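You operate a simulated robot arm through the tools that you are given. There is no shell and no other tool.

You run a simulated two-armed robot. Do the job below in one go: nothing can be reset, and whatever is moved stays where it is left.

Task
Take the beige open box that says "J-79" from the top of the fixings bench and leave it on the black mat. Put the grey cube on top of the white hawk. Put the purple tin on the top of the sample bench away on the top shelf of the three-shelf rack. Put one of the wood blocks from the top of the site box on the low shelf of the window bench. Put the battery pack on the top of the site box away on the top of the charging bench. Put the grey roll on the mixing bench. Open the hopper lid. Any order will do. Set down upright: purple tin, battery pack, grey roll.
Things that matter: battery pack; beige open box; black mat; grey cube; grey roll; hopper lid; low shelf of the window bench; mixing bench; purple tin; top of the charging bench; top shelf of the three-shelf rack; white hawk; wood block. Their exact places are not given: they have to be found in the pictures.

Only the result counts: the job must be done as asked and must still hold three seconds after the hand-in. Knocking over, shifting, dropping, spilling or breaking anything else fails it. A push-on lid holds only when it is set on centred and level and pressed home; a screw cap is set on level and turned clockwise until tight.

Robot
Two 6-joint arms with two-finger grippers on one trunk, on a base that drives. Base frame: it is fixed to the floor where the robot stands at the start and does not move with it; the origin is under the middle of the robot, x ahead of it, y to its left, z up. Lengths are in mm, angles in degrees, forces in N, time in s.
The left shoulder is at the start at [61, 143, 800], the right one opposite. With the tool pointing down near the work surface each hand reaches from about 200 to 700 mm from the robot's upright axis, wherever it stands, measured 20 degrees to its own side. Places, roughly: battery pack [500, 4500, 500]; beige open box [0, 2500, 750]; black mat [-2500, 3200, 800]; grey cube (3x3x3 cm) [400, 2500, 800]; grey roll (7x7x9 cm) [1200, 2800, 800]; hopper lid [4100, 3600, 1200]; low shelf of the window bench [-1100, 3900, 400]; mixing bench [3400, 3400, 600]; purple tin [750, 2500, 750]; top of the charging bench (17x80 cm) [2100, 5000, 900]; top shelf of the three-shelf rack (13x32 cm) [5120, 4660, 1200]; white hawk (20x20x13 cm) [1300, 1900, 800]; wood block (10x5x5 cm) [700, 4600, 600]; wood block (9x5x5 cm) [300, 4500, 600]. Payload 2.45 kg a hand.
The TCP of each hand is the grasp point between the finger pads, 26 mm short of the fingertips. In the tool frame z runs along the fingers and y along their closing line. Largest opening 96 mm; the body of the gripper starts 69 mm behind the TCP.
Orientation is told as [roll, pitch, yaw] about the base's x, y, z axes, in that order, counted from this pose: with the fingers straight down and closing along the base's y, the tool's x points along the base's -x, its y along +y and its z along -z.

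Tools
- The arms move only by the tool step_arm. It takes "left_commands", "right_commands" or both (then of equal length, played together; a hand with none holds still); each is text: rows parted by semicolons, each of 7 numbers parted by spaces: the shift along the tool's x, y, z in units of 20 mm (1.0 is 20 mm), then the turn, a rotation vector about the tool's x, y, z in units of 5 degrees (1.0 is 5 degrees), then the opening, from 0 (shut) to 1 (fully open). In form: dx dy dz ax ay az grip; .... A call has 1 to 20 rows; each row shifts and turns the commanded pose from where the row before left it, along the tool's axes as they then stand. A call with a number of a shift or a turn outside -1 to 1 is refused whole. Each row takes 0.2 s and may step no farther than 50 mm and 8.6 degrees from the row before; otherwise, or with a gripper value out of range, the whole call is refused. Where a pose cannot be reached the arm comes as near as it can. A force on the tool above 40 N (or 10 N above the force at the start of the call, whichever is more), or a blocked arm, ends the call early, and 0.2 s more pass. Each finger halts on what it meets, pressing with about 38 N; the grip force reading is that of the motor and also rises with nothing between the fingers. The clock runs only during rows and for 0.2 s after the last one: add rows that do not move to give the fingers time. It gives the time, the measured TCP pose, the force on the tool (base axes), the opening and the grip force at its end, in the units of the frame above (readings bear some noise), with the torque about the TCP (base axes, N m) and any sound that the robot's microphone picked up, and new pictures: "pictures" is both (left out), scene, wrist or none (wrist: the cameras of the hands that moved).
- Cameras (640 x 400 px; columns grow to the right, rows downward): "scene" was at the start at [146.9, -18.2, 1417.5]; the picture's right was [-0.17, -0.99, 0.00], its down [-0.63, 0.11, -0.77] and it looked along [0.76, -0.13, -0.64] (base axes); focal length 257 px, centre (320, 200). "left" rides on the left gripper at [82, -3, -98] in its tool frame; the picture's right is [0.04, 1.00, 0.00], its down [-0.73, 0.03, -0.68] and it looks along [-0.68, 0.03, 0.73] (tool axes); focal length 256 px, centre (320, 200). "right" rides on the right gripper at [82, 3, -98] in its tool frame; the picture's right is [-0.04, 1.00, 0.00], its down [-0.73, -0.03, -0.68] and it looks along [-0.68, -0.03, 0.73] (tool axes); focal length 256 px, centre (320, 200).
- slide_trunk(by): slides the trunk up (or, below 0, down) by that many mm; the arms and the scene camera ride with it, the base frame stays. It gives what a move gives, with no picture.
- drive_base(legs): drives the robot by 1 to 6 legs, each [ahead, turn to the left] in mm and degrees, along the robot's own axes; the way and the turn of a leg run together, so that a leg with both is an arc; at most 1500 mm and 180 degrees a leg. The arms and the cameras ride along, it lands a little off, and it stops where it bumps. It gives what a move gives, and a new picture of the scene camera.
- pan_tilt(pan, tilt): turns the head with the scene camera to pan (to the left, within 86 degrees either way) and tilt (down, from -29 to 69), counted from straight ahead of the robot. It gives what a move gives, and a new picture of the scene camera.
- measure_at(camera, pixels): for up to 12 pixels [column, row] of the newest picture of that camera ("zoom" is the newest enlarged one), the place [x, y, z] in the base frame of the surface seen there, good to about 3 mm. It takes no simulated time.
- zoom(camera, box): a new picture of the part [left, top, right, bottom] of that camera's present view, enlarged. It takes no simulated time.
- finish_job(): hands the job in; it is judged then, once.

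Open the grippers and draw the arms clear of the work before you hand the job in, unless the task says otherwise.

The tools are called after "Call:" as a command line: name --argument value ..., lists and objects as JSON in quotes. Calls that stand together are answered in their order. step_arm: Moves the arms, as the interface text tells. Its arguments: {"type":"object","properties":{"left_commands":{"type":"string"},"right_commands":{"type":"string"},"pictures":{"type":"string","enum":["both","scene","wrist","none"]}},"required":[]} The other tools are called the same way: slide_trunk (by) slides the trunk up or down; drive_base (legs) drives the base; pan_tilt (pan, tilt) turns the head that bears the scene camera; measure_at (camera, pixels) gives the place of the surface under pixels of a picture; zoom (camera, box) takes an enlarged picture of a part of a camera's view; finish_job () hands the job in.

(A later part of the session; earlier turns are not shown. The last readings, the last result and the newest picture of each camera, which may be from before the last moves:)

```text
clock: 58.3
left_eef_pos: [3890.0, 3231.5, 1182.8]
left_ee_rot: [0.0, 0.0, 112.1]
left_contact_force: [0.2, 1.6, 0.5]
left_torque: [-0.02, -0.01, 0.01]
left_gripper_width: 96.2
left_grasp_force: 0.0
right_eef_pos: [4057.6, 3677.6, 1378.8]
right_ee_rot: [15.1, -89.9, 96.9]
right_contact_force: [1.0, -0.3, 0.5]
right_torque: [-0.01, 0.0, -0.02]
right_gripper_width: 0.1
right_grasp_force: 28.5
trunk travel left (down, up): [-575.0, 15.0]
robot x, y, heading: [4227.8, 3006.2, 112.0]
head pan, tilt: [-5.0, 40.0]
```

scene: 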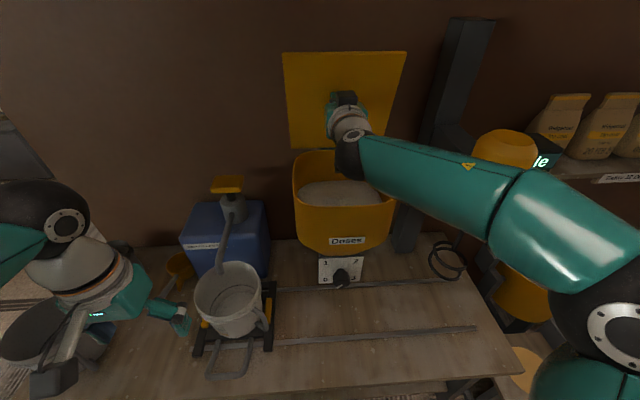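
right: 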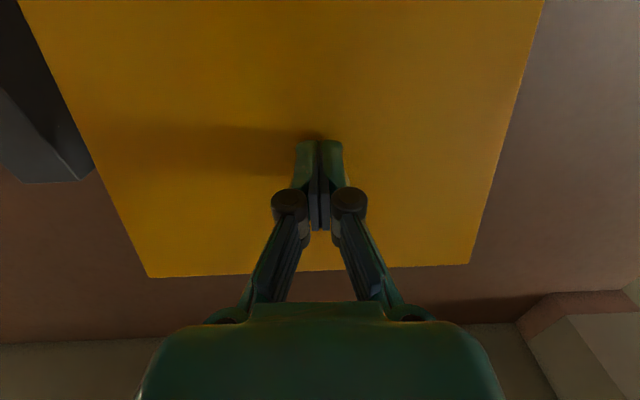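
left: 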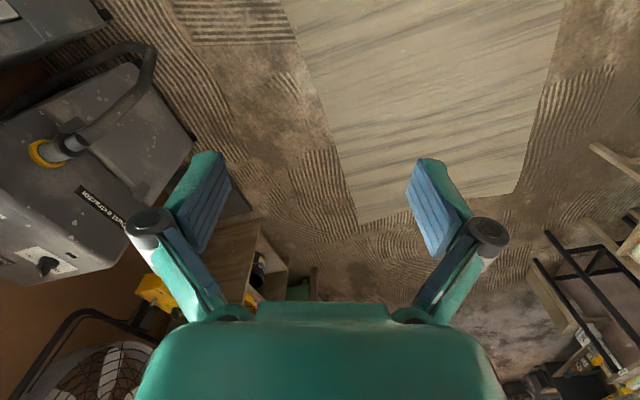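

The lid is almost upright. I push gently farther forward until it meets its stop.

Call:
step_arm --right_commands "0 0 0.5 0 0 0 0;0 0 0.5 0 0 0 0;0 0 0.5 0 0 0 0;0 0 0.5 0 0 0 0" --pictures "both"

```text
clock: 59.3
left_eef_pos: [3888.9, 3231.1, 1184.1]
left_ee_rot: [0.0, 0.1, 112.0]
left_contact_force: [-0.3, -0.7, 0.1]
left_torque: [0.01, 0.01, -0.01]
left_gripper_width: 96.2
left_grasp_force: 0.1
right_eef_pos: [4040.5, 3715.0, 1377.1]
right_ee_rot: [-2.3, -89.9, 114.4]
right_contact_force: [-0.6, -0.2, -0.2]
right_torque: [0.03, -0.01, -0.01]
right_gripper_width: 0.0
right_grasp_force: 28.2
trunk travel left (down, up): [-575.0, 15.0]
robot x, y, heading: [4228.7, 3009.1, 111.8]
head pan, tilt: [-5.0, 40.0]
```

scene: 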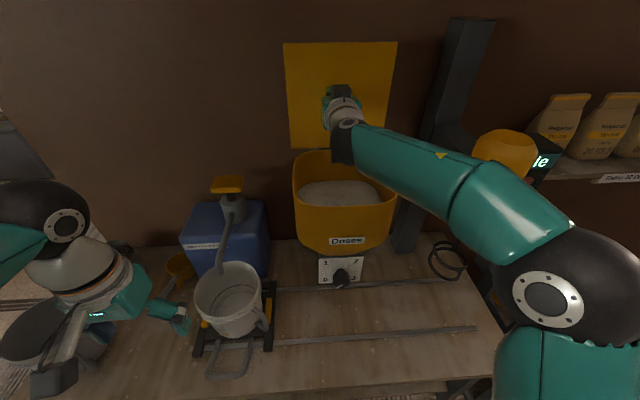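
right: 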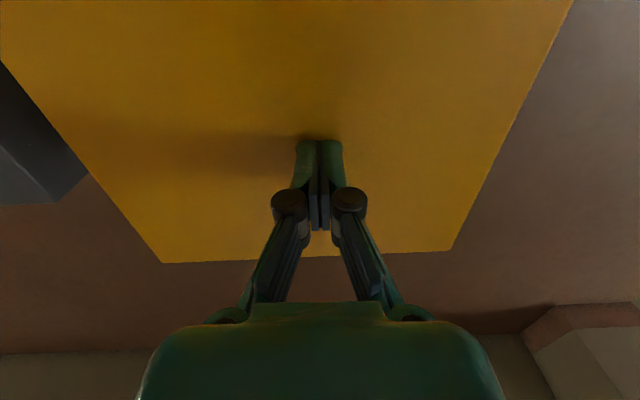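

I measure the lid's lean in the scene picture.

Call:
measure_at --camera "scene" --pixels '[[300, 50], [300, 140], [375, 50], [375, 140], [380, 100]]'

```text
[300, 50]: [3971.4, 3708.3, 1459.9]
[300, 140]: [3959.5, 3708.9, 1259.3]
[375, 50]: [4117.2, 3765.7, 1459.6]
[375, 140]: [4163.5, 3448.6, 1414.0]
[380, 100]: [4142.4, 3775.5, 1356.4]
```

The lid is only just about vertical (v of top and bottom edges nearly equal). I push another 40 mm to lean it back.

Call:
step_arm --right_commands "0 0 0.5 0 0 0 0;0 0 0.5 0 0 0 0;0 0 0.5 0 0 0 0;0 0 0.5 0 0 0 0" --pictures "scene"

Call:
measure_at --camera "scene" --pixels '[[300, 50], [300, 140], [375, 50], [295, 130], [375, 100]]'

```text
clock: 60.3
left_eef_pos: [3891.4, 3228.5, 1184.0]
left_ee_rot: [0.0, 0.0, 112.1]
left_contact_force: [-0.6, 0.5, -0.1]
left_torque: [-0.03, -0.04, 0.0]
left_gripper_width: 96.0
left_grasp_force: 0.1
right_eef_pos: [4027.4, 3750.5, 1377.8]
right_ee_rot: [146.9, -89.9, -34.8]
right_contact_force: [6.7, -13.7, -1.9]
right_torque: [-0.15, -0.12, -0.11]
right_gripper_width: 0.0
right_grasp_force: 28.5
trunk travel left (down, up): [-575.0, 15.0]
robot x, y, heading: [4230.8, 3010.2, 111.7]
head pan, tilt: [-5.0, 40.0]
```

scene: 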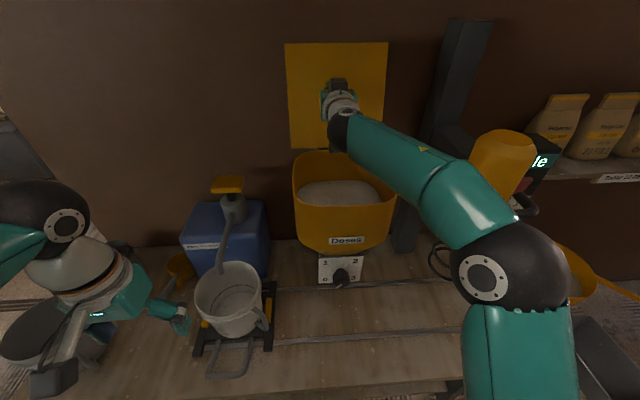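

```text
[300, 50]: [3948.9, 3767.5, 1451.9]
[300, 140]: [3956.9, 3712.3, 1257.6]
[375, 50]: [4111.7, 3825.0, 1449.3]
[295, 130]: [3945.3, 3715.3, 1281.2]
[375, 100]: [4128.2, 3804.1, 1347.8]
```

The lid now leans about 15° beyond vertical and has met its stop. I withdraw the hand straight back and check that the lid stays open.

Call:
step_arm --right_commands "0 0 -1 0 0 0 0;0 0 -1 0 0 0 0;0 0 -1 0 0 0 0;0 0 -1 0 0 0 0;0 0 -1 0 0 0 0;0 0 -1 0 0 0 0;0 0 -1 0 0 0 0;0 0 -1 0 0 0 0;0 0 -1 0 0 0 0;0 0 -1 0 0 0 0;0 0 -1 0 0 0 0;0 0 -1 0 0 0 0" --pictures "scene"

Call:
measure_at --camera "scene" --pixels '[[300, 50], [300, 140], [375, 50], [330, 100], [375, 100]]'

```text
clock: 62.9
left_eef_pos: [3889.7, 3230.1, 1183.6]
left_ee_rot: [-0.1, 0.0, 112.1]
left_contact_force: [0.5, 0.2, 0.4]
left_torque: [0.02, 0.03, 0.0]
left_gripper_width: 95.9
left_grasp_force: 0.1
right_eef_pos: [4116.1, 3529.0, 1378.6]
right_ee_rot: [56.0, -90.0, 56.1]
right_contact_force: [-0.3, 0.5, 0.7]
right_torque: [-0.02, -0.03, 0.02]
right_gripper_width: 0.0
right_grasp_force: 28.8
trunk travel left (down, up): [-575.0, 15.0]
robot x, y, heading: [4225.1, 3006.0, 111.8]
head pan, tilt: [-5.0, 40.0]
```

scene: 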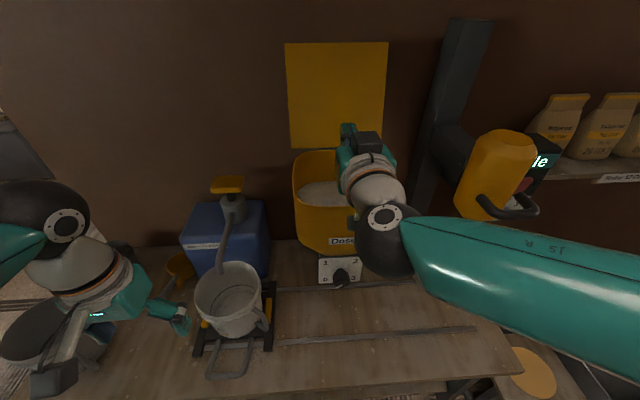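

```text
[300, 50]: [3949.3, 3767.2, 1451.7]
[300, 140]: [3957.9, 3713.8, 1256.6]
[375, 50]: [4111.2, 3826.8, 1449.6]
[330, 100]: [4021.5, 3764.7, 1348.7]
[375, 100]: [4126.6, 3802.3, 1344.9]
```

The lid stays leaning back. I back away from the bench and bring the right hand back to its tucked, downward pose.

Call:
drive_base --legs '[[-350, 0]]'

Call:
step_arm --right_commands "1 0 0 0 0 0 1;1 0 0 0 0 0 1;1 0 0 0 0 0 1;1 0 0 0 0 0 1;1 0 0 0 0 0 1;1 0 0 0 0 0 1;1 0 0 0 0 0 1;0 0 0 0 1 0 1;0 0 0 0 1 0 1;0 0 0 0 1 0 1;0 0 0 0 1 0 1;0 0 0 0 1 0 1;0 0 0 0 1 0 1;0 0 0 0 1 0 1;0 0 0 0 1 0 1;0 0 0 0 1 0 1" --pictures "none"

Call:
step_arm --right_commands "0 0 0 0 1 0 1;0 0 0 0 1 0 1;0 0 0 0 1 0 1;0 0 0 0 1 0 1;0 0 0 0 1 0 1;0 0 0 0 1 0 1;0 0 0 0 1 0 1;0 0 0 0 1 0 1;0 0 0 0 1 0 1;1 -1 0 0 0 0 1;1 -1 0 0 0 0 1;1 -1 0 0 0 0 1;1 -1 0 0 0 0 1;1 -1 0 0 0 0 1;1 -1 0 0 0 0 1" --pictures "scene"

```text
clock: 65.2
left_eef_pos: [4016.8, 2911.1, 1183.4]
left_ee_rot: [0.0, 0.0, 111.7]
left_contact_force: [0.1, -0.8, -0.3]
left_torque: [0.04, -0.01, -0.01]
left_gripper_width: 96.0
left_grasp_force: 0.0
right_eef_pos: [4244.5, 3208.6, 1377.8]
right_ee_rot: [75.7, -90.0, 36.1]
right_contact_force: [0.5, -0.3, 0.4]
right_torque: [0.03, 0.02, 0.01]
right_gripper_width: 0.0
right_grasp_force: 29.1
trunk travel left (down, up): [-575.0, 15.0]
robot x, y, heading: [4353.8, 2687.5, 111.4]
head pan, tilt: [-5.0, 40.0]
```

scene: 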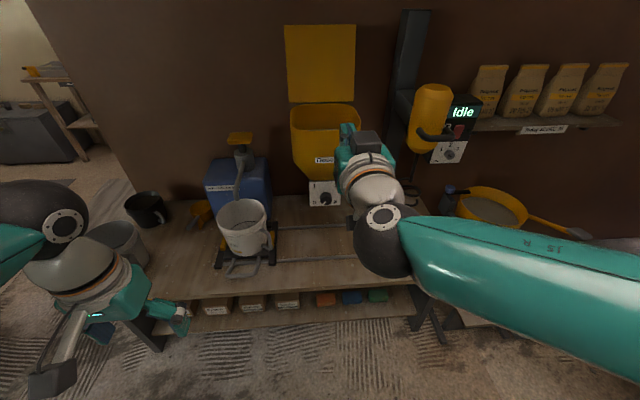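

```text
clock: 68.6
left_eef_pos: [4017.4, 2912.4, 1184.1]
left_ee_rot: [0.0, 0.1, 111.8]
left_contact_force: [0.1, 0.0, 0.0]
left_torque: [-0.02, 0.02, 0.0]
left_gripper_width: 96.2
left_grasp_force: 0.0
right_eef_pos: [4244.2, 3209.4, 1237.7]
right_ee_rot: [0.2, -44.9, 111.8]
right_contact_force: [0.0, -1.0, -0.1]
right_torque: [-0.01, 0.0, -0.01]
right_gripper_width: 96.0
right_grasp_force: 0.1
trunk travel left (down, up): [-575.0, 15.0]
robot x, y, heading: [4357.8, 2687.3, 111.3]
head pan, tilt: [-5.0, 40.0]
```

```text
clock: 71.8
left_eef_pos: [4018.2, 2911.8, 1185.1]
left_ee_rot: [0.0, 0.1, 111.8]
left_contact_force: [0.0, 0.0, 0.3]
left_torque: [0.01, 0.04, 0.03]
left_gripper_width: 95.8
left_grasp_force: 0.1
right_eef_pos: [4401.2, 3142.9, 1236.7]
right_ee_rot: [-0.1, -0.1, 111.9]
right_contact_force: [-0.2, 0.0, 0.2]
right_torque: [0.03, 0.0, -0.03]
right_gripper_width: 96.0
right_grasp_force: 0.0
trunk travel left (down, up): [-575.0, 15.0]
robot x, y, heading: [4356.3, 2686.8, 111.5]
head pan, tilt: [-5.0, 40.0]
```

scene: 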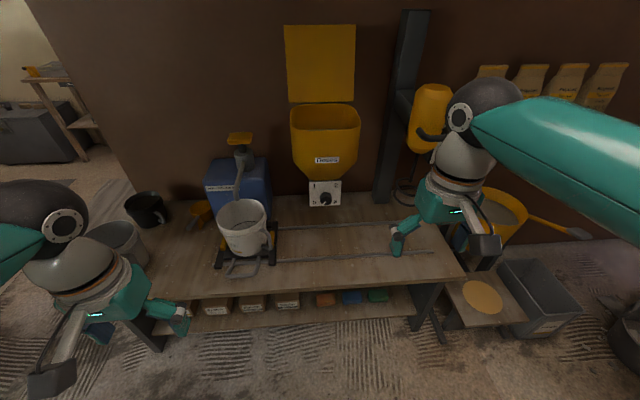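

I tuck the right hand a bit more, then drive left along the bench and turn into the doorway to look into the back room.

Call:
step_arm --right_commands "1 0 0 0 0 0 1;1 0 0 0 0 0 1;1 0 0 0 0 0 1;1 0 0 0 0 0 1;0 0 0 0 0 0 1" --pictures "none"

Call:
drive_base --legs '[[0, 90], [1500, 0], [0, -90.5], [800, 0]]'

Call:
pan_tilt --pan 0 --tilt 15

```text
clock: 73.0
left_eef_pos: [4018.1, 2913.1, 1183.2]
left_ee_rot: [0.0, 0.1, 111.8]
left_contact_force: [-0.7, 0.2, 0.0]
left_torque: [-0.01, 0.01, 0.02]
left_gripper_width: 95.9
left_grasp_force: 0.0
right_eef_pos: [4431.3, 3068.2, 1237.3]
right_ee_rot: [-0.1, 0.1, 111.8]
right_contact_force: [-0.3, -0.5, 0.3]
right_torque: [-0.01, 0.05, -0.01]
right_gripper_width: 95.7
right_grasp_force: 0.1
trunk travel left (down, up): [-575.0, 15.0]
robot x, y, heading: [4351.4, 2687.6, 111.3]
head pan, tilt: [-5.0, 40.0]
```

```text
clock: 77.2
left_eef_pos: [4097.7, 2367.5, 1184.4]
left_ee_rot: [0.0, 0.0, -162.8]
left_contact_force: [-0.8, -0.3, -1.0]
left_torque: [0.08, 0.04, -0.02]
left_gripper_width: 96.1
left_grasp_force: 0.0
right_eef_pos: [3974.2, 2790.8, 1239.7]
right_ee_rot: [-0.2, 0.1, -163.0]
right_contact_force: [0.2, -0.3, 0.9]
right_torque: [0.05, 0.02, -0.02]
right_gripper_width: 96.0
right_grasp_force: 0.0
trunk travel left (down, up): [-575.0, 15.0]
robot x, y, heading: [4338.1, 2724.5, -163.1]
head pan, tilt: [-5.0, 40.0]
stopped in leg 1: the robot was blocked; the commanded pose is now the measured one
```

scene: 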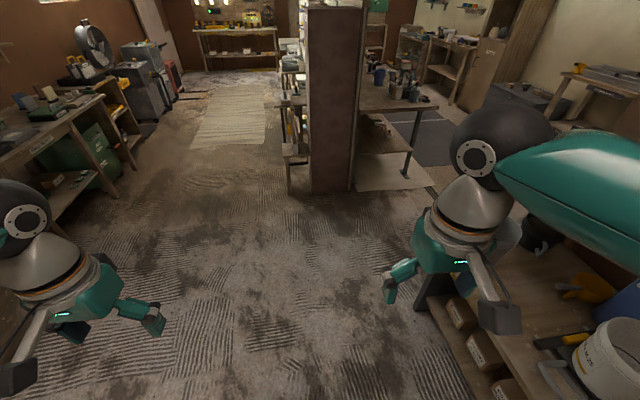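

```text
clock: 78.1
left_eef_pos: [4098.4, 2370.3, 1185.0]
left_ee_rot: [0.0, 0.2, -162.9]
left_contact_force: [0.3, 0.1, 0.1]
left_torque: [0.0, 0.01, 0.01]
left_gripper_width: 96.3
left_grasp_force: 0.0
right_eef_pos: [3974.7, 2795.3, 1238.6]
right_ee_rot: [0.0, 0.0, -162.9]
right_contact_force: [-0.7, 0.2, 0.2]
right_torque: [0.02, 0.01, 0.03]
right_gripper_width: 95.9
right_grasp_force: 0.0
trunk travel left (down, up): [-575.0, 15.0]
robot x, y, heading: [4340.9, 2723.8, -162.7]
head pan, tilt: [0.0, 15.0]
```

scene: 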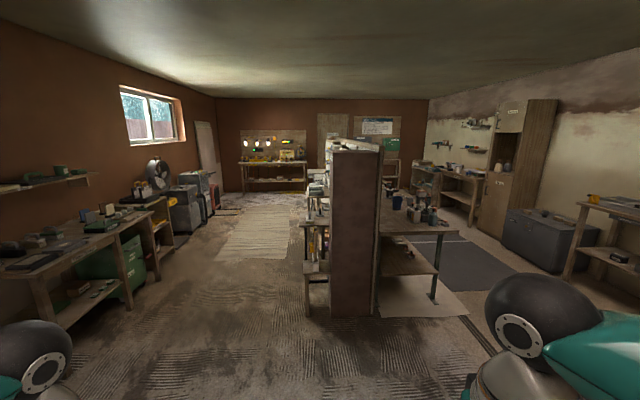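

The turn was blocked near its end, perhaps by the right elbow that sticks out sideways. I look to the right to see what it met.

Call:
pan_tilt --pan -80 --tilt 25

```text
clock: 79.7
left_eef_pos: [4097.9, 2371.5, 1185.9]
left_ee_rot: [0.0, 0.1, -162.9]
left_contact_force: [0.2, 0.0, 0.4]
left_torque: [-0.05, 0.03, 0.02]
left_gripper_width: 95.9
left_grasp_force: 0.0
right_eef_pos: [3975.7, 2794.8, 1239.2]
right_ee_rot: [0.0, -0.1, -163.0]
right_contact_force: [0.3, -0.5, -0.1]
right_torque: [0.02, 0.01, 0.01]
right_gripper_width: 95.9
right_grasp_force: 0.0
trunk travel left (down, up): [-575.0, 15.0]
robot x, y, heading: [4336.0, 2725.6, -163.0]
head pan, tilt: [-80.0, 25.0]
```

scene: 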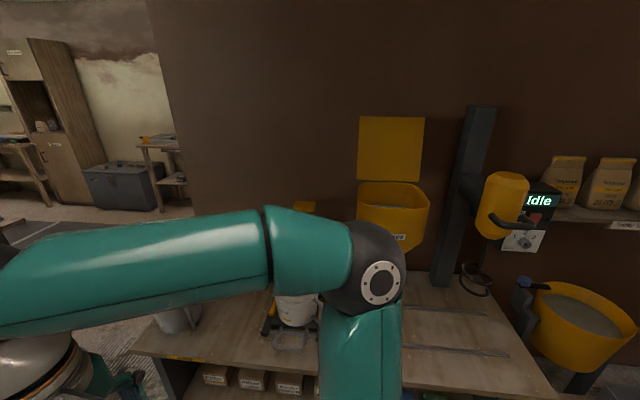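

I measure the elbow and its surroundings.

Call:
measure_at --camera "scene" --pixels '[[375, 250], [400, 290], [390, 350], [300, 215], [420, 235], [390, 200], [500, 215], [370, 230], [430, 350], [200, 350], [40, 355], [360, 310]]'

```text
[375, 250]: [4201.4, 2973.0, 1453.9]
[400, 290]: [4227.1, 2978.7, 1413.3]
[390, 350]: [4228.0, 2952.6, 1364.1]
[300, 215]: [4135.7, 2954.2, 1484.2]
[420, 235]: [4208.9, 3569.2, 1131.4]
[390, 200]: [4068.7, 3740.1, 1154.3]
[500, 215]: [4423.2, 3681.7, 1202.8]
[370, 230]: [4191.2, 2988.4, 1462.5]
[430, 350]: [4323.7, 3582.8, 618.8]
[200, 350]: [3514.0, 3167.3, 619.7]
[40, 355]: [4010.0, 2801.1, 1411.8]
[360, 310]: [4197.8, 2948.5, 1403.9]
```

The elbow is clear of everything. I look at the floor on the left side and around the base for whatever blocked the turn.

Call:
pan_tilt --pan 80 --tilt 45

Call:
pan_tilt --pan 0 --tilt 65

Call:
pan_tilt --pan -80 --tilt 60

```text
clock: 82.1
left_eef_pos: [4098.8, 2371.2, 1184.7]
left_ee_rot: [0.0, 0.1, -162.9]
left_contact_force: [-0.3, -0.9, 0.6]
left_torque: [-0.01, 0.0, 0.02]
left_gripper_width: 96.1
left_grasp_force: 0.0
right_eef_pos: [3975.1, 2794.7, 1238.9]
right_ee_rot: [0.0, -0.1, -163.0]
right_contact_force: [0.2, 1.1, 0.0]
right_torque: [0.01, 0.01, 0.0]
right_gripper_width: 96.1
right_grasp_force: 0.1
trunk travel left (down, up): [-575.0, 15.0]
robot x, y, heading: [4339.4, 2725.8, -162.8]
head pan, tilt: [80.0, 45.0]
```

scene: 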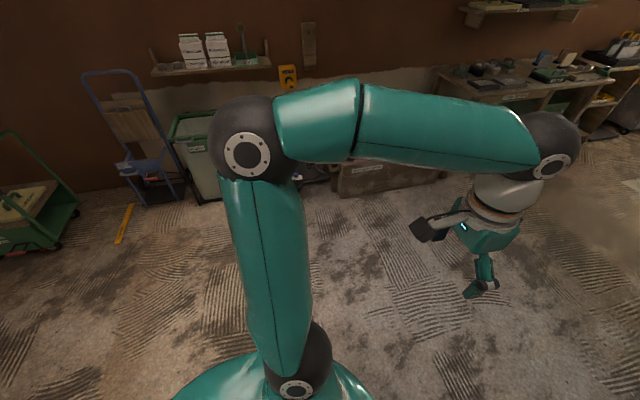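

```text
clock: 83.7
left_eef_pos: [4097.4, 2371.4, 1185.2]
left_ee_rot: [0.0, 0.1, -162.9]
left_contact_force: [-0.3, 0.4, 0.0]
left_torque: [-0.01, -0.03, -0.01]
left_gripper_width: 95.8
left_grasp_force: 0.1
right_eef_pos: [3976.0, 2795.9, 1238.9]
right_ee_rot: [-0.1, 0.0, -162.9]
right_contact_force: [0.8, 0.5, -0.1]
right_torque: [-0.02, -0.04, -0.02]
right_gripper_width: 96.1
right_grasp_force: 0.0
trunk travel left (down, up): [-575.0, 15.0]
robot x, y, heading: [4339.6, 2723.1, -163.2]
head pan, tilt: [0.0, 65.0]
```

scene: 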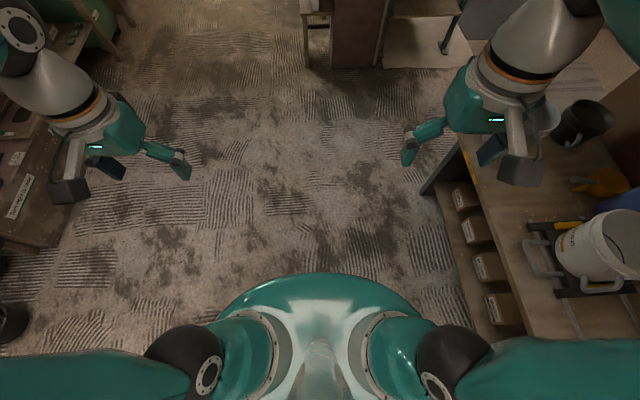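

```text
clock: 85.2
left_eef_pos: [4097.2, 2370.6, 1185.2]
left_ee_rot: [0.0, 0.1, -162.9]
left_contact_force: [-0.2, -0.3, -0.1]
left_torque: [-0.02, 0.02, -0.03]
left_gripper_width: 95.6
left_grasp_force: 0.0
right_eef_pos: [3975.0, 2796.2, 1239.9]
right_ee_rot: [0.0, 0.0, -163.0]
right_contact_force: [-0.1, -0.2, 0.0]
right_torque: [0.02, 0.01, 0.03]
right_gripper_width: 96.0
right_grasp_force: 0.0
trunk travel left (down, up): [-575.0, 15.0]
robot x, y, heading: [4338.4, 2726.7, -163.0]
head pan, tilt: [-80.0, 60.0]
```

scene: 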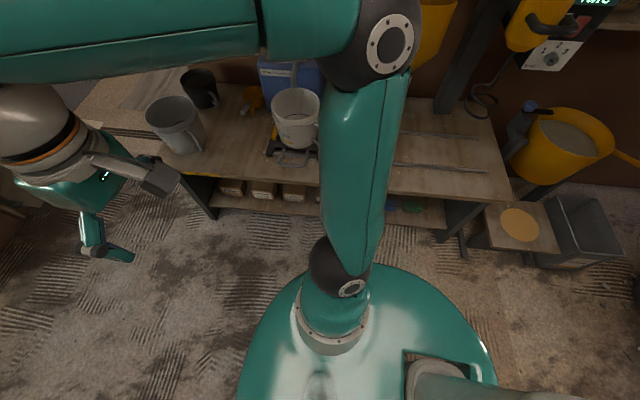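

At the right edge, px (633,290), there is something dark: the tub near the end of the bench. I measure it along with the rear body parts.

Call:
measure_at --camera "scene" --pixels '[[634, 292], [636, 275], [610, 260], [490, 360], [480, 330], [440, 300], [380, 280], [600, 330], [620, 380], [410, 360], [560, 390]]'

Call:
pan_tilt --pan -86 --tilt 35

```text
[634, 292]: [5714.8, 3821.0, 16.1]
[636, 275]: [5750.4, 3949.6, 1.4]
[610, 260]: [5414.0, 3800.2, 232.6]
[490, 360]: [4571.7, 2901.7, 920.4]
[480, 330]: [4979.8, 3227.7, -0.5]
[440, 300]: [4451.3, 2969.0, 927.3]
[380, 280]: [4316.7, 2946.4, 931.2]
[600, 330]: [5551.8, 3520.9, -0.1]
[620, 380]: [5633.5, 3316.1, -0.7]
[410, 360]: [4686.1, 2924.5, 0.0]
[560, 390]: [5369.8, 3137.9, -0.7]
```

```text
clock: 86.1
left_eef_pos: [4098.1, 2370.6, 1185.1]
left_ee_rot: [0.0, 0.1, -163.0]
left_contact_force: [0.1, 0.0, -0.3]
left_torque: [-0.04, -0.01, -0.02]
left_gripper_width: 96.0
left_grasp_force: 0.0
right_eef_pos: [3975.6, 2796.4, 1240.0]
right_ee_rot: [-0.1, 0.0, -163.0]
right_contact_force: [-0.7, -0.4, 0.8]
right_torque: [0.01, 0.0, 0.01]
right_gripper_width: 96.0
right_grasp_force: 0.0
trunk travel left (down, up): [-575.0, 15.0]
robot x, y, heading: [4338.6, 2725.4, -163.1]
head pan, tilt: [-85.9, 35.0]
```

scene: 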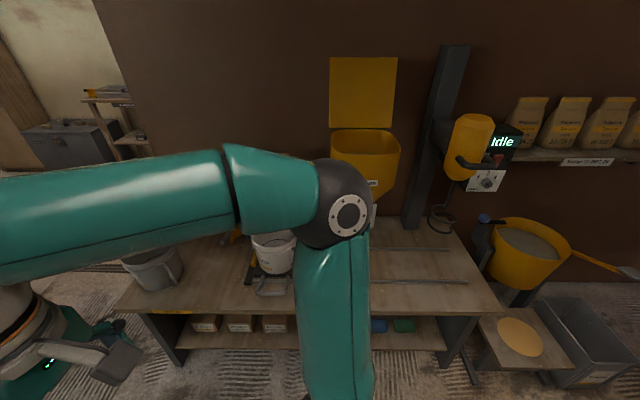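

Nothing visible is touching the robot. I try a short drive ahead and then the rest of the turn.

Call:
drive_base --legs '[[150, 0]]'

```text
clock: 87.5
left_eef_pos: [3951.8, 2327.1, 1183.1]
left_ee_rot: [0.0, 0.2, -162.9]
left_contact_force: [-0.9, 0.2, -0.1]
left_torque: [0.02, -0.04, -0.02]
left_gripper_width: 96.2
left_grasp_force: 0.0
right_eef_pos: [3829.2, 2749.7, 1238.1]
right_ee_rot: [0.0, 0.1, -162.9]
right_contact_force: [-1.5, -0.1, -0.3]
right_torque: [0.03, -0.05, 0.01]
right_gripper_width: 96.1
right_grasp_force: 0.0
trunk travel left (down, up): [-575.0, 15.0]
robot x, y, heading: [4195.5, 2680.4, -162.9]
head pan, tilt: [-85.9, 35.0]
```

scene: 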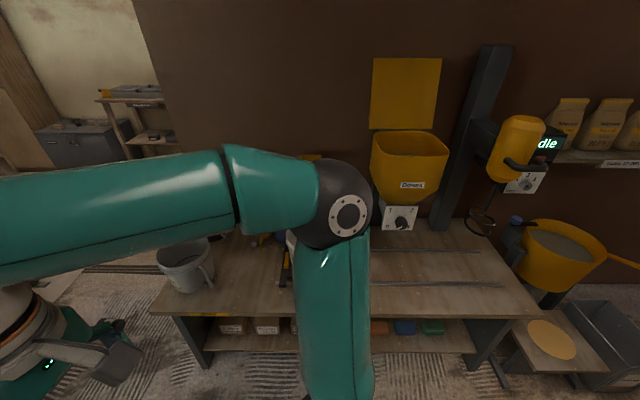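

It moves freely again. I go on along the bench to the doorway's axis, turn right and drive up to the doorway.

Call:
drive_base --legs '[[1350, 0], [0, -86]]'

Call:
pan_tilt --pan 0 --tilt 15

```text
clock: 98.5
left_eef_pos: [2537.3, 2494.0, 1186.5]
left_ee_rot: [0.3, 0.3, 112.4]
left_contact_force: [1.1, -0.5, -0.3]
left_torque: [0.01, 0.06, -0.01]
left_gripper_width: 96.2
left_grasp_force: 0.1
right_eef_pos: [2948.3, 2654.6, 1239.5]
right_ee_rot: [0.2, -0.1, 112.4]
right_contact_force: [-0.1, 0.7, 0.3]
right_torque: [0.01, 0.1, -0.01]
right_gripper_width: 96.0
right_grasp_force: 0.1
trunk travel left (down, up): [-575.0, 15.0]
robot x, y, heading: [2875.5, 2268.1, 113.0]
head pan, tilt: [-85.9, 35.0]
stopped in leg 2: the robot was blocked; the commanded pose is now the measured one
```

scene: 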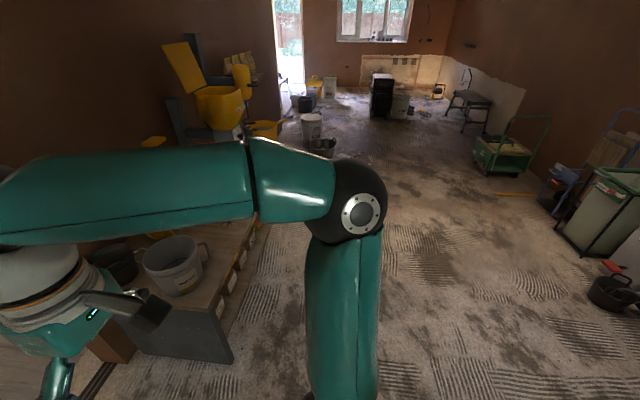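

```text
clock: 100.1
left_eef_pos: [2532.8, 2491.2, 1185.9]
left_ee_rot: [0.0, 0.1, 112.4]
left_contact_force: [-0.5, 0.0, 0.2]
left_torque: [0.0, -0.02, -0.01]
left_gripper_width: 95.6
left_grasp_force: 0.0
right_eef_pos: [2945.4, 2652.6, 1240.0]
right_ee_rot: [0.1, 0.0, 112.4]
right_contact_force: [-0.3, -0.8, -0.6]
right_torque: [-0.03, 0.03, 0.01]
right_gripper_width: 95.9
right_grasp_force: 0.0
trunk travel left (down, up): [-575.0, 15.0]
robot x, y, heading: [2873.6, 2267.1, 113.3]
head pan, tilt: [0.0, 15.0]
```

scene: 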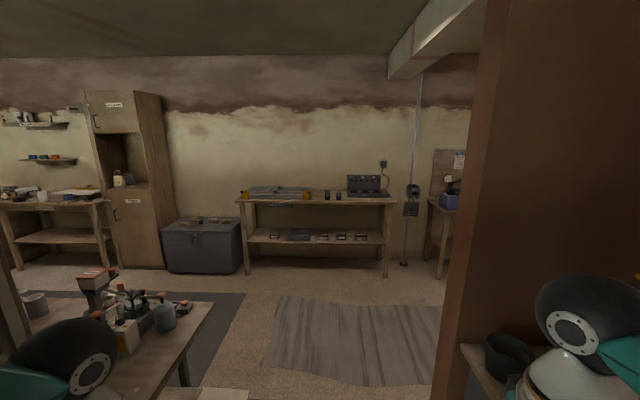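

Again the turn ended about 3° short, with nothing near; the robot stands in line with the doorway at heading 113°. I zoom in on the room behind and measure the benches.

Call:
zoom --camera "scene" --box '[150, 150, 450, 340]'

Call:
measure_at --camera "scene" --pixels '[[200, 222], [205, 240], [280, 193], [365, 195], [310, 240], [210, 320], [190, 350], [440, 210], [470, 350], [450, 370], [100, 200], [50, 240]]'

```text
2.11 times, centred on (300, 245) of scene
```

zoom: 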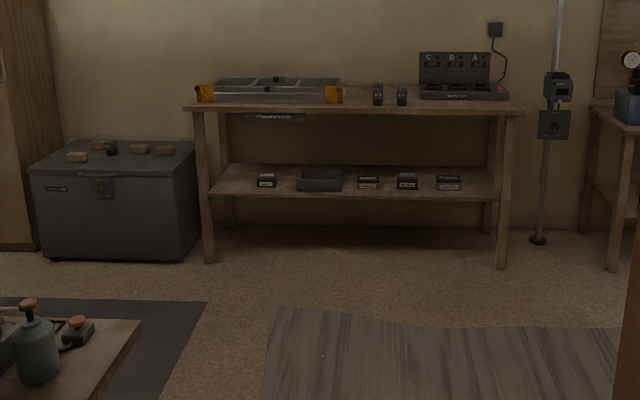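

```text
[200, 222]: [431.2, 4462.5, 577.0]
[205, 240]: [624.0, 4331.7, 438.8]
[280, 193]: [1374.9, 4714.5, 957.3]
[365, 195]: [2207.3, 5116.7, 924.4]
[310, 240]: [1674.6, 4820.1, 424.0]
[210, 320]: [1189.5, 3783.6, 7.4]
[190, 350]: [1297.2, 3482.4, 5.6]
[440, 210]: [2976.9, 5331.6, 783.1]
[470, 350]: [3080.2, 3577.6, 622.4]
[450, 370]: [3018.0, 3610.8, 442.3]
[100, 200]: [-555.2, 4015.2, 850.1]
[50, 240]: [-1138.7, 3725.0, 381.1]
```

I measure the table behind the partition on the left.

Call:
zoom --camera "scene" --box '[0, 180, 240, 400]'

Call:
measure_at --camera "scene" --pixels '[[213, 305], [190, 330], [165, 385], [165, 315], [185, 302], [95, 275], [100, 310], [130, 330], [35, 300], [185, 370]]'

```text
1.82 times, centred on (120, 290) of scene
```

zoom: 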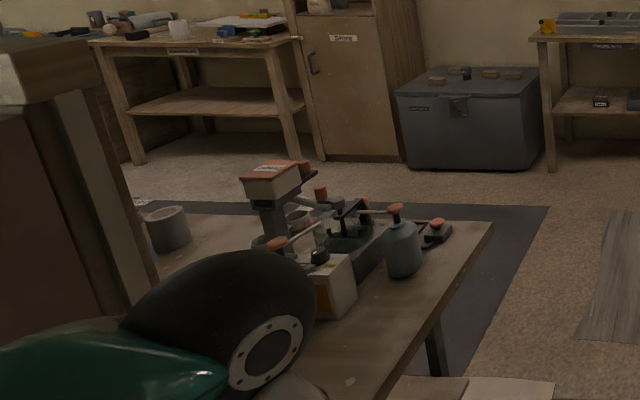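

```text
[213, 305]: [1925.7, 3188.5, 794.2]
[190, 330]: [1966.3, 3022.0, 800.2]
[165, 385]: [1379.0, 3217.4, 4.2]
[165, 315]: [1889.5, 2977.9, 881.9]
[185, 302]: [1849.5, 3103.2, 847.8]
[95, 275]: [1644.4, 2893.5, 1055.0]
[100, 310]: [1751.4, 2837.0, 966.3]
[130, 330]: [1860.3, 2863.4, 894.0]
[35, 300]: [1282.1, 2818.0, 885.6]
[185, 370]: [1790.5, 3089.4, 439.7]
```

The grey roll stands on the table behind the partition at about [1280, 2818]. I lower the trunk again and drive through the doorway into the aisle.

Call:
slide_trunk --by -150

Call:
drive_base --legs '[[0, -2.5], [1000, 0], [900, 0]]'

Call:
pan_tilt --pan 70 --tilt 20

```text
clock: 101.9
left_eef_pos: [2534.9, 2492.5, 1036.6]
left_ee_rot: [0.1, 0.1, 112.4]
left_contact_force: [-1.2, 0.5, -0.4]
left_torque: [0.0, 0.02, 0.02]
left_gripper_width: 96.0
left_grasp_force: 0.0
right_eef_pos: [2944.7, 2653.4, 1090.1]
right_ee_rot: [0.1, 0.0, 112.4]
right_contact_force: [-0.4, 0.0, 0.3]
right_torque: [-0.04, -0.03, 0.01]
right_gripper_width: 95.6
right_grasp_force: 0.0
trunk travel left (down, up): [-425.0, 165.0]
robot x, y, heading: [2875.5, 2271.1, 113.1]
head pan, tilt: [0.0, 15.0]
```

```text
clock: 112.0
left_eef_pos: [1879.4, 4293.9, 1035.2]
left_ee_rot: [0.1, 0.2, 109.7]
left_contact_force: [-0.3, 0.4, -0.1]
left_torque: [0.03, 0.02, 0.02]
left_gripper_width: 96.1
left_grasp_force: 0.1
right_eef_pos: [2296.0, 4436.7, 1090.2]
right_ee_rot: [0.2, 0.0, 109.7]
right_contact_force: [0.1, 0.5, 0.4]
right_torque: [-0.05, 0.02, 0.0]
right_gripper_width: 96.1
right_grasp_force: 0.1
trunk travel left (down, up): [-425.0, 165.0]
robot x, y, heading: [2203.2, 4057.2, 110.3]
head pan, tilt: [0.0, 15.0]
```

scene: 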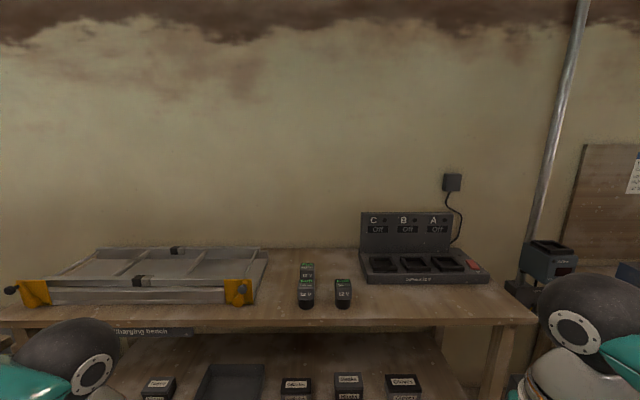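

```text
clock: 113.4
left_eef_pos: [1878.7, 4294.3, 1036.8]
left_ee_rot: [0.1, 0.1, 109.7]
left_contact_force: [0.7, -0.5, -0.2]
left_torque: [0.0, 0.01, -0.01]
left_gripper_width: 95.9
left_grasp_force: 0.0
right_eef_pos: [2296.3, 4434.3, 1091.1]
right_ee_rot: [0.1, 0.0, 109.7]
right_contact_force: [-0.1, 0.1, -0.5]
right_torque: [-0.01, -0.01, 0.01]
right_gripper_width: 95.9
right_grasp_force: 0.0
trunk travel left (down, up): [-425.0, 165.0]
robot x, y, heading: [2201.6, 4053.6, 110.1]
head pan, tilt: [70.0, 20.0]
```

scene: 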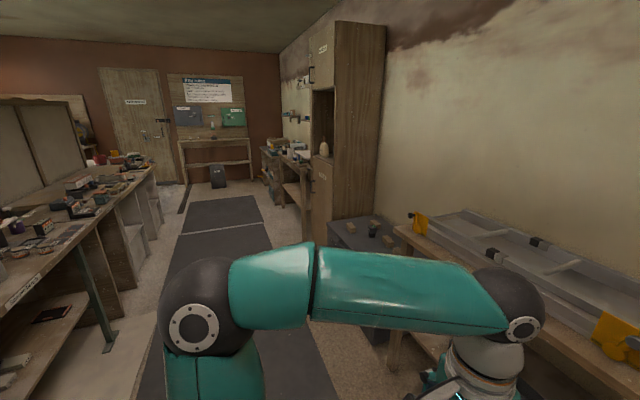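

I'm in the aisle at about [2202, 4054]. I zoom in on the left benches and the far end.

Call:
zoom --camera "scene" --box '[0, 100, 200, 320]'

Call:
zoom --camera "scene" --box '[130, 60, 400, 260]'

```text
1.82 times, centred on (100, 210) of scene
```

zoom: 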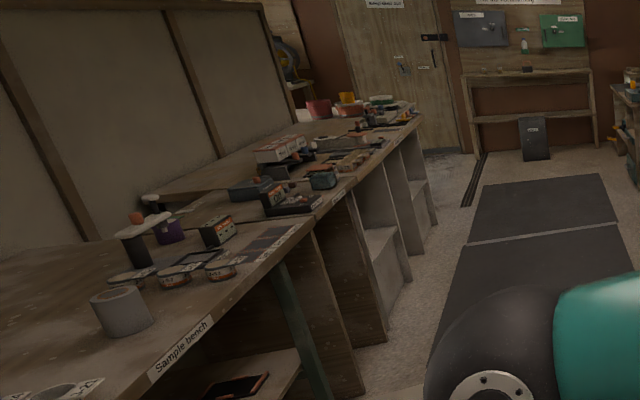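

```text
2.00 times, centred on (265, 160) of scene
```

zoom: 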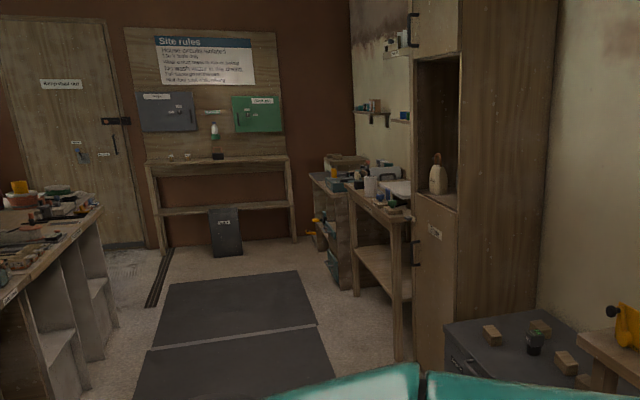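

The site box (grey chest with blocks and the battery pack) lies ahead on the left. I turn left and drive along the aisle to it.

Call:
drive_base --legs '[[0, 90], [1480, 0]]'

```text
clock: 117.9
left_eef_pos: [1954.4, 3731.6, 1036.8]
left_ee_rot: [-0.1, 0.1, -161.5]
left_contact_force: [-0.2, -0.9, 0.3]
left_torque: [-0.01, 0.0, 0.0]
left_gripper_width: 95.9
left_grasp_force: 0.1
right_eef_pos: [1822.0, 4152.9, 1091.6]
right_ee_rot: [-0.1, 0.0, -161.5]
right_contact_force: [0.6, -0.3, 0.2]
right_torque: [0.0, 0.01, 0.02]
right_gripper_width: 95.9
right_grasp_force: 0.0
trunk travel left (down, up): [-425.0, 165.0]
robot x, y, heading: [2183.4, 4090.0, -160.8]
head pan, tilt: [70.0, 20.0]
stopped in leg 1: the robot was blocked; the commanded pose is now the measured one
```

scene: 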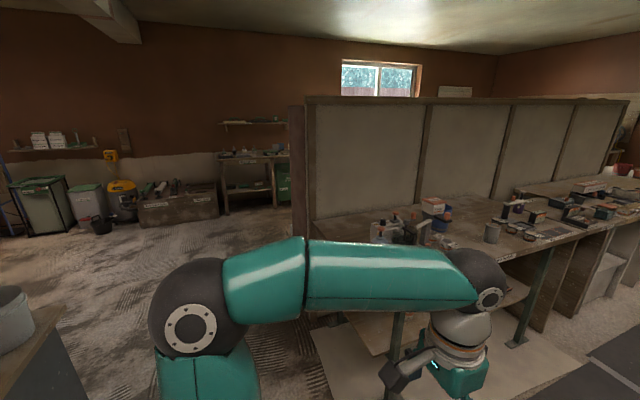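

Each big turn in place seems to end early through slip, so I will split turns. I drive 1480 mm down the aisle and turn right in two parts to face the site box.

Call:
drive_base --legs '[[1480, 0], [0, -44], [0, -44]]'

Call:
pan_tilt --pan 0 --tilt 35

```text
clock: 130.1
left_eef_pos: [422.5, 3839.2, 1039.5]
left_ee_rot: [0.2, 0.2, 109.9]
left_contact_force: [-0.3, -0.2, 1.0]
left_torque: [-0.02, 0.05, 0.0]
left_gripper_width: 96.0
left_grasp_force: 0.0
right_eef_pos: [838.7, 3982.3, 1091.3]
right_ee_rot: [0.2, -0.1, 109.9]
right_contact_force: [0.3, 0.2, -0.2]
right_torque: [0.01, 0.0, 0.0]
right_gripper_width: 96.0
right_grasp_force: 0.1
trunk travel left (down, up): [-425.0, 165.0]
robot x, y, heading: [747.2, 3601.2, 111.3]
head pan, tilt: [70.0, 20.0]
stopped in leg 3: the robot was blocked; the commanded pose is now the measured one
```

scene: 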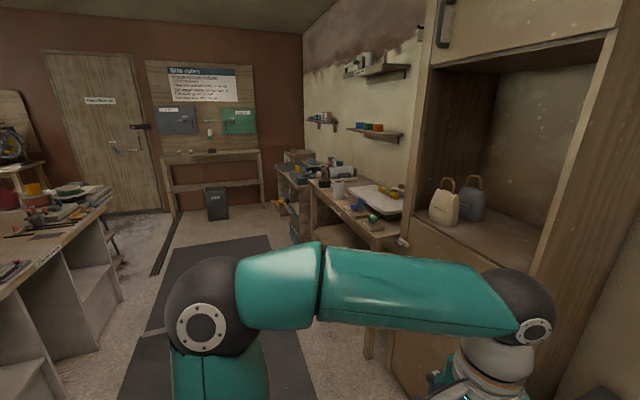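

```text
clock: 131.5
left_eef_pos: [418.7, 3838.6, 1039.5]
left_ee_rot: [0.1, 0.1, 110.0]
left_contact_force: [0.3, 1.2, 0.6]
left_torque: [0.01, -0.01, 0.03]
left_gripper_width: 96.1
left_grasp_force: 0.0
right_eef_pos: [837.7, 3981.0, 1093.4]
right_ee_rot: [0.0, 0.1, 110.1]
right_contact_force: [-0.1, 0.0, -0.5]
right_torque: [-0.04, -0.03, -0.01]
right_gripper_width: 95.8
right_grasp_force: 0.0
trunk travel left (down, up): [-425.0, 165.0]
robot x, y, heading: [743.0, 3599.9, 111.0]
head pan, tilt: [0.0, 35.0]
```

scene: 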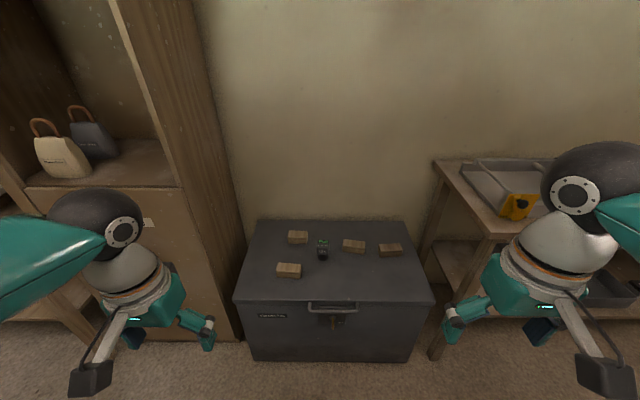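

I face the site box: blocks at px (298,237), (353,245), (390,250), (289,270) and the battery pack at (322,248). I zoom in and measure.

Call:
zoom --camera "scene" --box '[240, 210, 440, 320]'

Call:
measure_at --camera "scene" --pixels '[[298, 236], [353, 244], [390, 249], [289, 269], [322, 243], [322, 255], [250, 290], [420, 290], [260, 225], [400, 225], [340, 285]]'

```text
3.20 times, centred on (340, 265) of scene
```

zoom: 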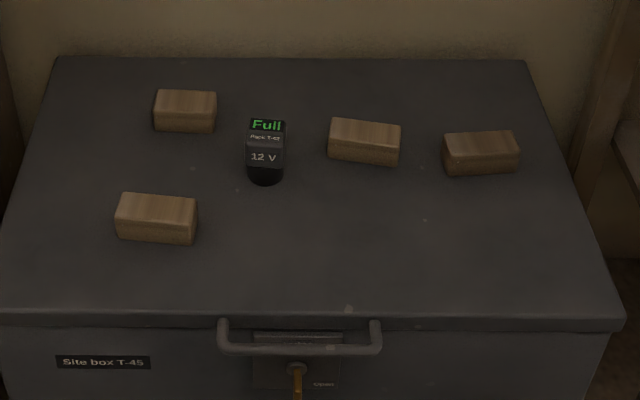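

```text
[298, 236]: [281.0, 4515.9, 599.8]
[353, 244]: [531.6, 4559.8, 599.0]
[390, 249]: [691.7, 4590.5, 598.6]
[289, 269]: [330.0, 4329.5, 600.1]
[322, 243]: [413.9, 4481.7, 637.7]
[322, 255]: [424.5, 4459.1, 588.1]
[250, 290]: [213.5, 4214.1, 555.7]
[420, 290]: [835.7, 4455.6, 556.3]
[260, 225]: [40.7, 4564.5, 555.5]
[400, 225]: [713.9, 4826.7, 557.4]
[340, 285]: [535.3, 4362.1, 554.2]
```

Site box top is at z 555, battery pack top at z 638. Before driving in, I measure the cabinet edge on the left and the charging bench's end on the right for clearance.

Call:
measure_at --camera "scene" --pixels '[[150, 100], [190, 200], [215, 100], [435, 165], [480, 215], [330, 320], [240, 305], [430, 305], [60, 150]]'

```text
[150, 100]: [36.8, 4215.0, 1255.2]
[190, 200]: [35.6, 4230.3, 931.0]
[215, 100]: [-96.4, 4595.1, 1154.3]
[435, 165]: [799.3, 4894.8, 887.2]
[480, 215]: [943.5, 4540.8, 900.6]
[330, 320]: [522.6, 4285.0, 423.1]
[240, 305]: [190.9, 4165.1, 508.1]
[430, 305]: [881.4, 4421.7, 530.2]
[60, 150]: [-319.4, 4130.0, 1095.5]
```

Clearances are fine. I drive 380 mm closer and lower the trunk so the hands can work on the chest top at z 555.

Call:
drive_base --legs '[[380, 0]]'

Call:
slide_trunk --by -170

Call:
pan_tilt --pan 0 --tilt 50

```text
clock: 134.0
left_eef_pos: [281.5, 4195.3, 1038.5]
left_ee_rot: [0.1, 0.1, 109.8]
left_contact_force: [0.2, 0.3, 0.3]
left_torque: [-0.03, 0.0, -0.01]
left_gripper_width: 95.7
left_grasp_force: 0.0
right_eef_pos: [698.3, 4338.5, 1092.7]
right_ee_rot: [0.1, 0.0, 109.9]
right_contact_force: [0.2, 0.2, 0.3]
right_torque: [0.0, 0.01, -0.01]
right_gripper_width: 96.1
right_grasp_force: 0.0
trunk travel left (down, up): [-425.0, 165.0]
robot x, y, heading: [608.8, 3957.1, 111.0]
head pan, tilt: [0.0, 35.0]
```

scene: 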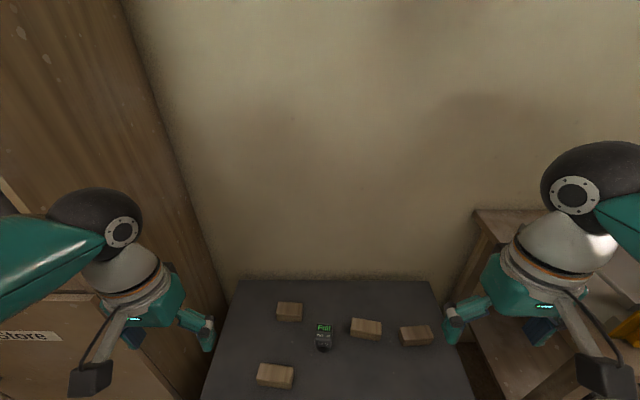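

```text
clock: 135.9
left_eef_pos: [280.4, 4194.2, 870.5]
left_ee_rot: [0.1, 0.2, 109.8]
left_contact_force: [0.3, -0.8, -0.3]
left_torque: [-0.01, -0.01, 0.01]
left_gripper_width: 96.2
left_grasp_force: 0.1
right_eef_pos: [700.8, 4335.9, 924.4]
right_ee_rot: [0.2, -0.1, 109.9]
right_contact_force: [0.3, 0.1, -0.9]
right_torque: [0.0, 0.03, 0.02]
right_gripper_width: 96.0
right_grasp_force: 0.0
trunk travel left (down, up): [-255.0, 335.0]
robot x, y, heading: [605.0, 3951.9, 111.2]
head pan, tilt: [0.0, 35.0]
```

```text
clock: 136.7
left_eef_pos: [280.7, 4194.5, 868.6]
left_ee_rot: [0.1, 0.2, 109.8]
left_contact_force: [-0.3, 0.1, 0.5]
left_torque: [-0.01, 0.01, 0.01]
left_gripper_width: 95.9
left_grasp_force: 0.1
right_eef_pos: [699.4, 4337.6, 923.6]
right_ee_rot: [0.1, 0.0, 109.8]
right_contact_force: [0.1, 0.3, 0.0]
right_torque: [-0.05, -0.01, 0.02]
right_gripper_width: 96.1
right_grasp_force: 0.1
trunk travel left (down, up): [-255.0, 335.0]
robot x, y, heading: [609.1, 3956.7, 111.5]
head pan, tilt: [0.0, 50.0]
```

scene: 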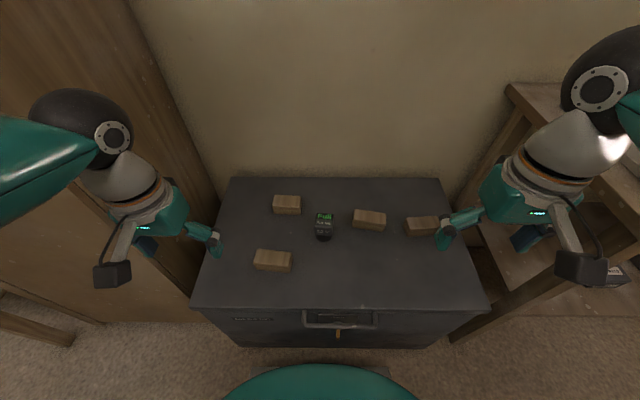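

I measure the blocks, the battery pack and also my own fingertips to check how well the readings agree.

Call:
zoom --camera "scene" --box '[250, 180, 450, 290]'

Call:
measure_at --camera "scene" --pixels '[[323, 215], [323, 232], [287, 202], [369, 217], [420, 224], [273, 258], [217, 250], [443, 245], [316, 214], [331, 214], [318, 238], [330, 238]]'

```text
3.20 times, centred on (350, 235) of scene
```

zoom: 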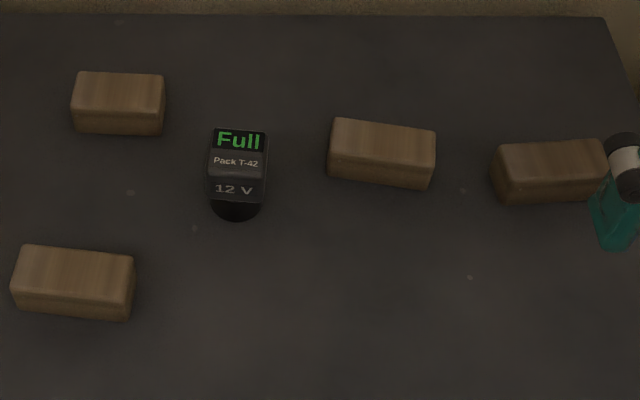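

```text
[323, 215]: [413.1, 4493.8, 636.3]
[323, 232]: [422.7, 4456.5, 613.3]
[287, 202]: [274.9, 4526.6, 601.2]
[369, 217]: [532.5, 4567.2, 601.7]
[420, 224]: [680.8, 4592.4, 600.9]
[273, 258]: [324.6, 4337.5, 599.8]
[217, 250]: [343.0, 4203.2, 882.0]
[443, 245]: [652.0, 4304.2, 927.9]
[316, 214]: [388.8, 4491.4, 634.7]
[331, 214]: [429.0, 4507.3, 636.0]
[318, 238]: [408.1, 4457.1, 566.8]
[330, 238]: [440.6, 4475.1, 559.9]
```

The hand readings and measured points agree. I send the right hand forward over the far-right block at [681, 4592] and the left hand over the battery pack, staying high, then look with the wrist cameras.

Call:
step_arm --right_commands "-1 -0.29 0 0 0 0 1;-1 -0.29 0 0 0 0 1;-1 -0.29 0 0 0 0 1;-1 -0.29 0 0 0 0 1;-1 -0.29 0 0 0 0 1;-1 -0.29 0 0 0 0 1;-1 -0.29 0 0 0 0 1;-1 -0.29 0 0 0 0 1;-1 -0.29 0 0 0 0 1;-1 -0.29 0 0 0 0 1;-1 -0.29 0 0 0 0 1;-1 -0.29 0 0 0 0 1" --pictures "none"

Call:
step_arm --right_commands "0 0 0 0 0 1 1;0 0 0 0 0 1 1;0 0 0 0 0 1 1;0 0 0 0 0 1 1;0 0 0 0 0 1 1;0 0 0 0 0 1 1;0 0 0 0 0 1 1;0 0 0 0 0 1 1;0 0 0 0 0 1 1;0 0 0 0 0 1 1;0 0 0 0 0 1 1;0 0 0 0 0 1 1;0 0 0 0 0 1 1;0 0 0 0 0 1 1;0 0 0 0 0 1 1;0 0 0 0 0 1 1;0 0 0 0 0 1 1;0 0 0 0 0 1 1" --pictures "both"

```text
clock: 139.3
left_eef_pos: [282.0, 4194.1, 869.1]
left_ee_rot: [0.1, 0.0, 109.8]
left_contact_force: [-0.9, 0.7, 0.7]
left_torque: [0.0, 0.0, -0.02]
left_gripper_width: 95.9
left_grasp_force: 0.0
right_eef_pos: [686.9, 4581.4, 921.4]
right_ee_rot: [0.1, 0.2, 110.0]
right_contact_force: [-0.2, -0.8, 0.0]
right_torque: [-0.01, 0.02, -0.01]
right_gripper_width: 96.1
right_grasp_force: 0.2
right hand out of reach, approached as far as the arm can: row 12
trunk travel left (down, up): [-255.0, 335.0]
robot x, y, heading: [610.8, 3953.7, 111.0]
head pan, tilt: [0.0, 50.0]
```

```text
clock: 143.1
left_eef_pos: [280.7, 4194.9, 868.5]
left_ee_rot: [0.2, 0.2, 109.9]
left_contact_force: [0.5, -0.1, -0.4]
left_torque: [0.01, -0.01, -0.02]
left_gripper_width: 96.2
left_grasp_force: 0.0
right_eef_pos: [687.2, 4580.4, 920.3]
right_ee_rot: [0.0, 0.2, 19.8]
right_contact_force: [0.6, 0.5, 0.3]
right_torque: [0.02, -0.03, 0.01]
right_gripper_width: 95.8
right_grasp_force: 0.0
trunk travel left (down, up): [-255.0, 335.0]
robot x, y, heading: [607.9, 3956.0, 111.6]
head pan, tilt: [0.0, 50.0]
```

scene: 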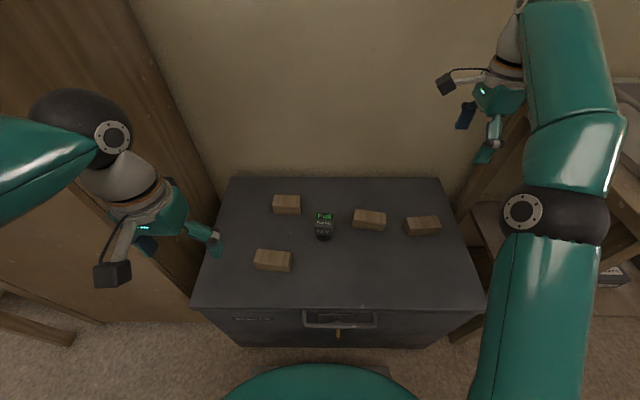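
right: 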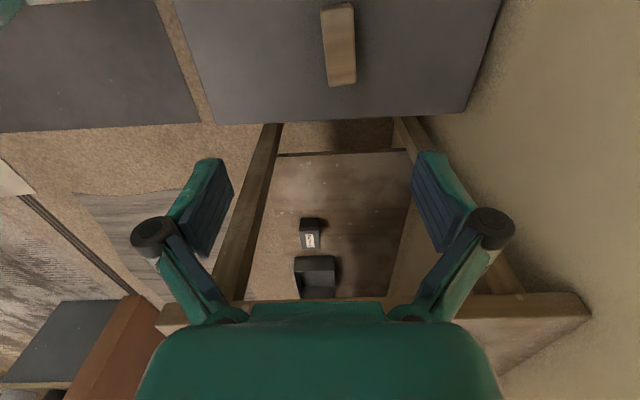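

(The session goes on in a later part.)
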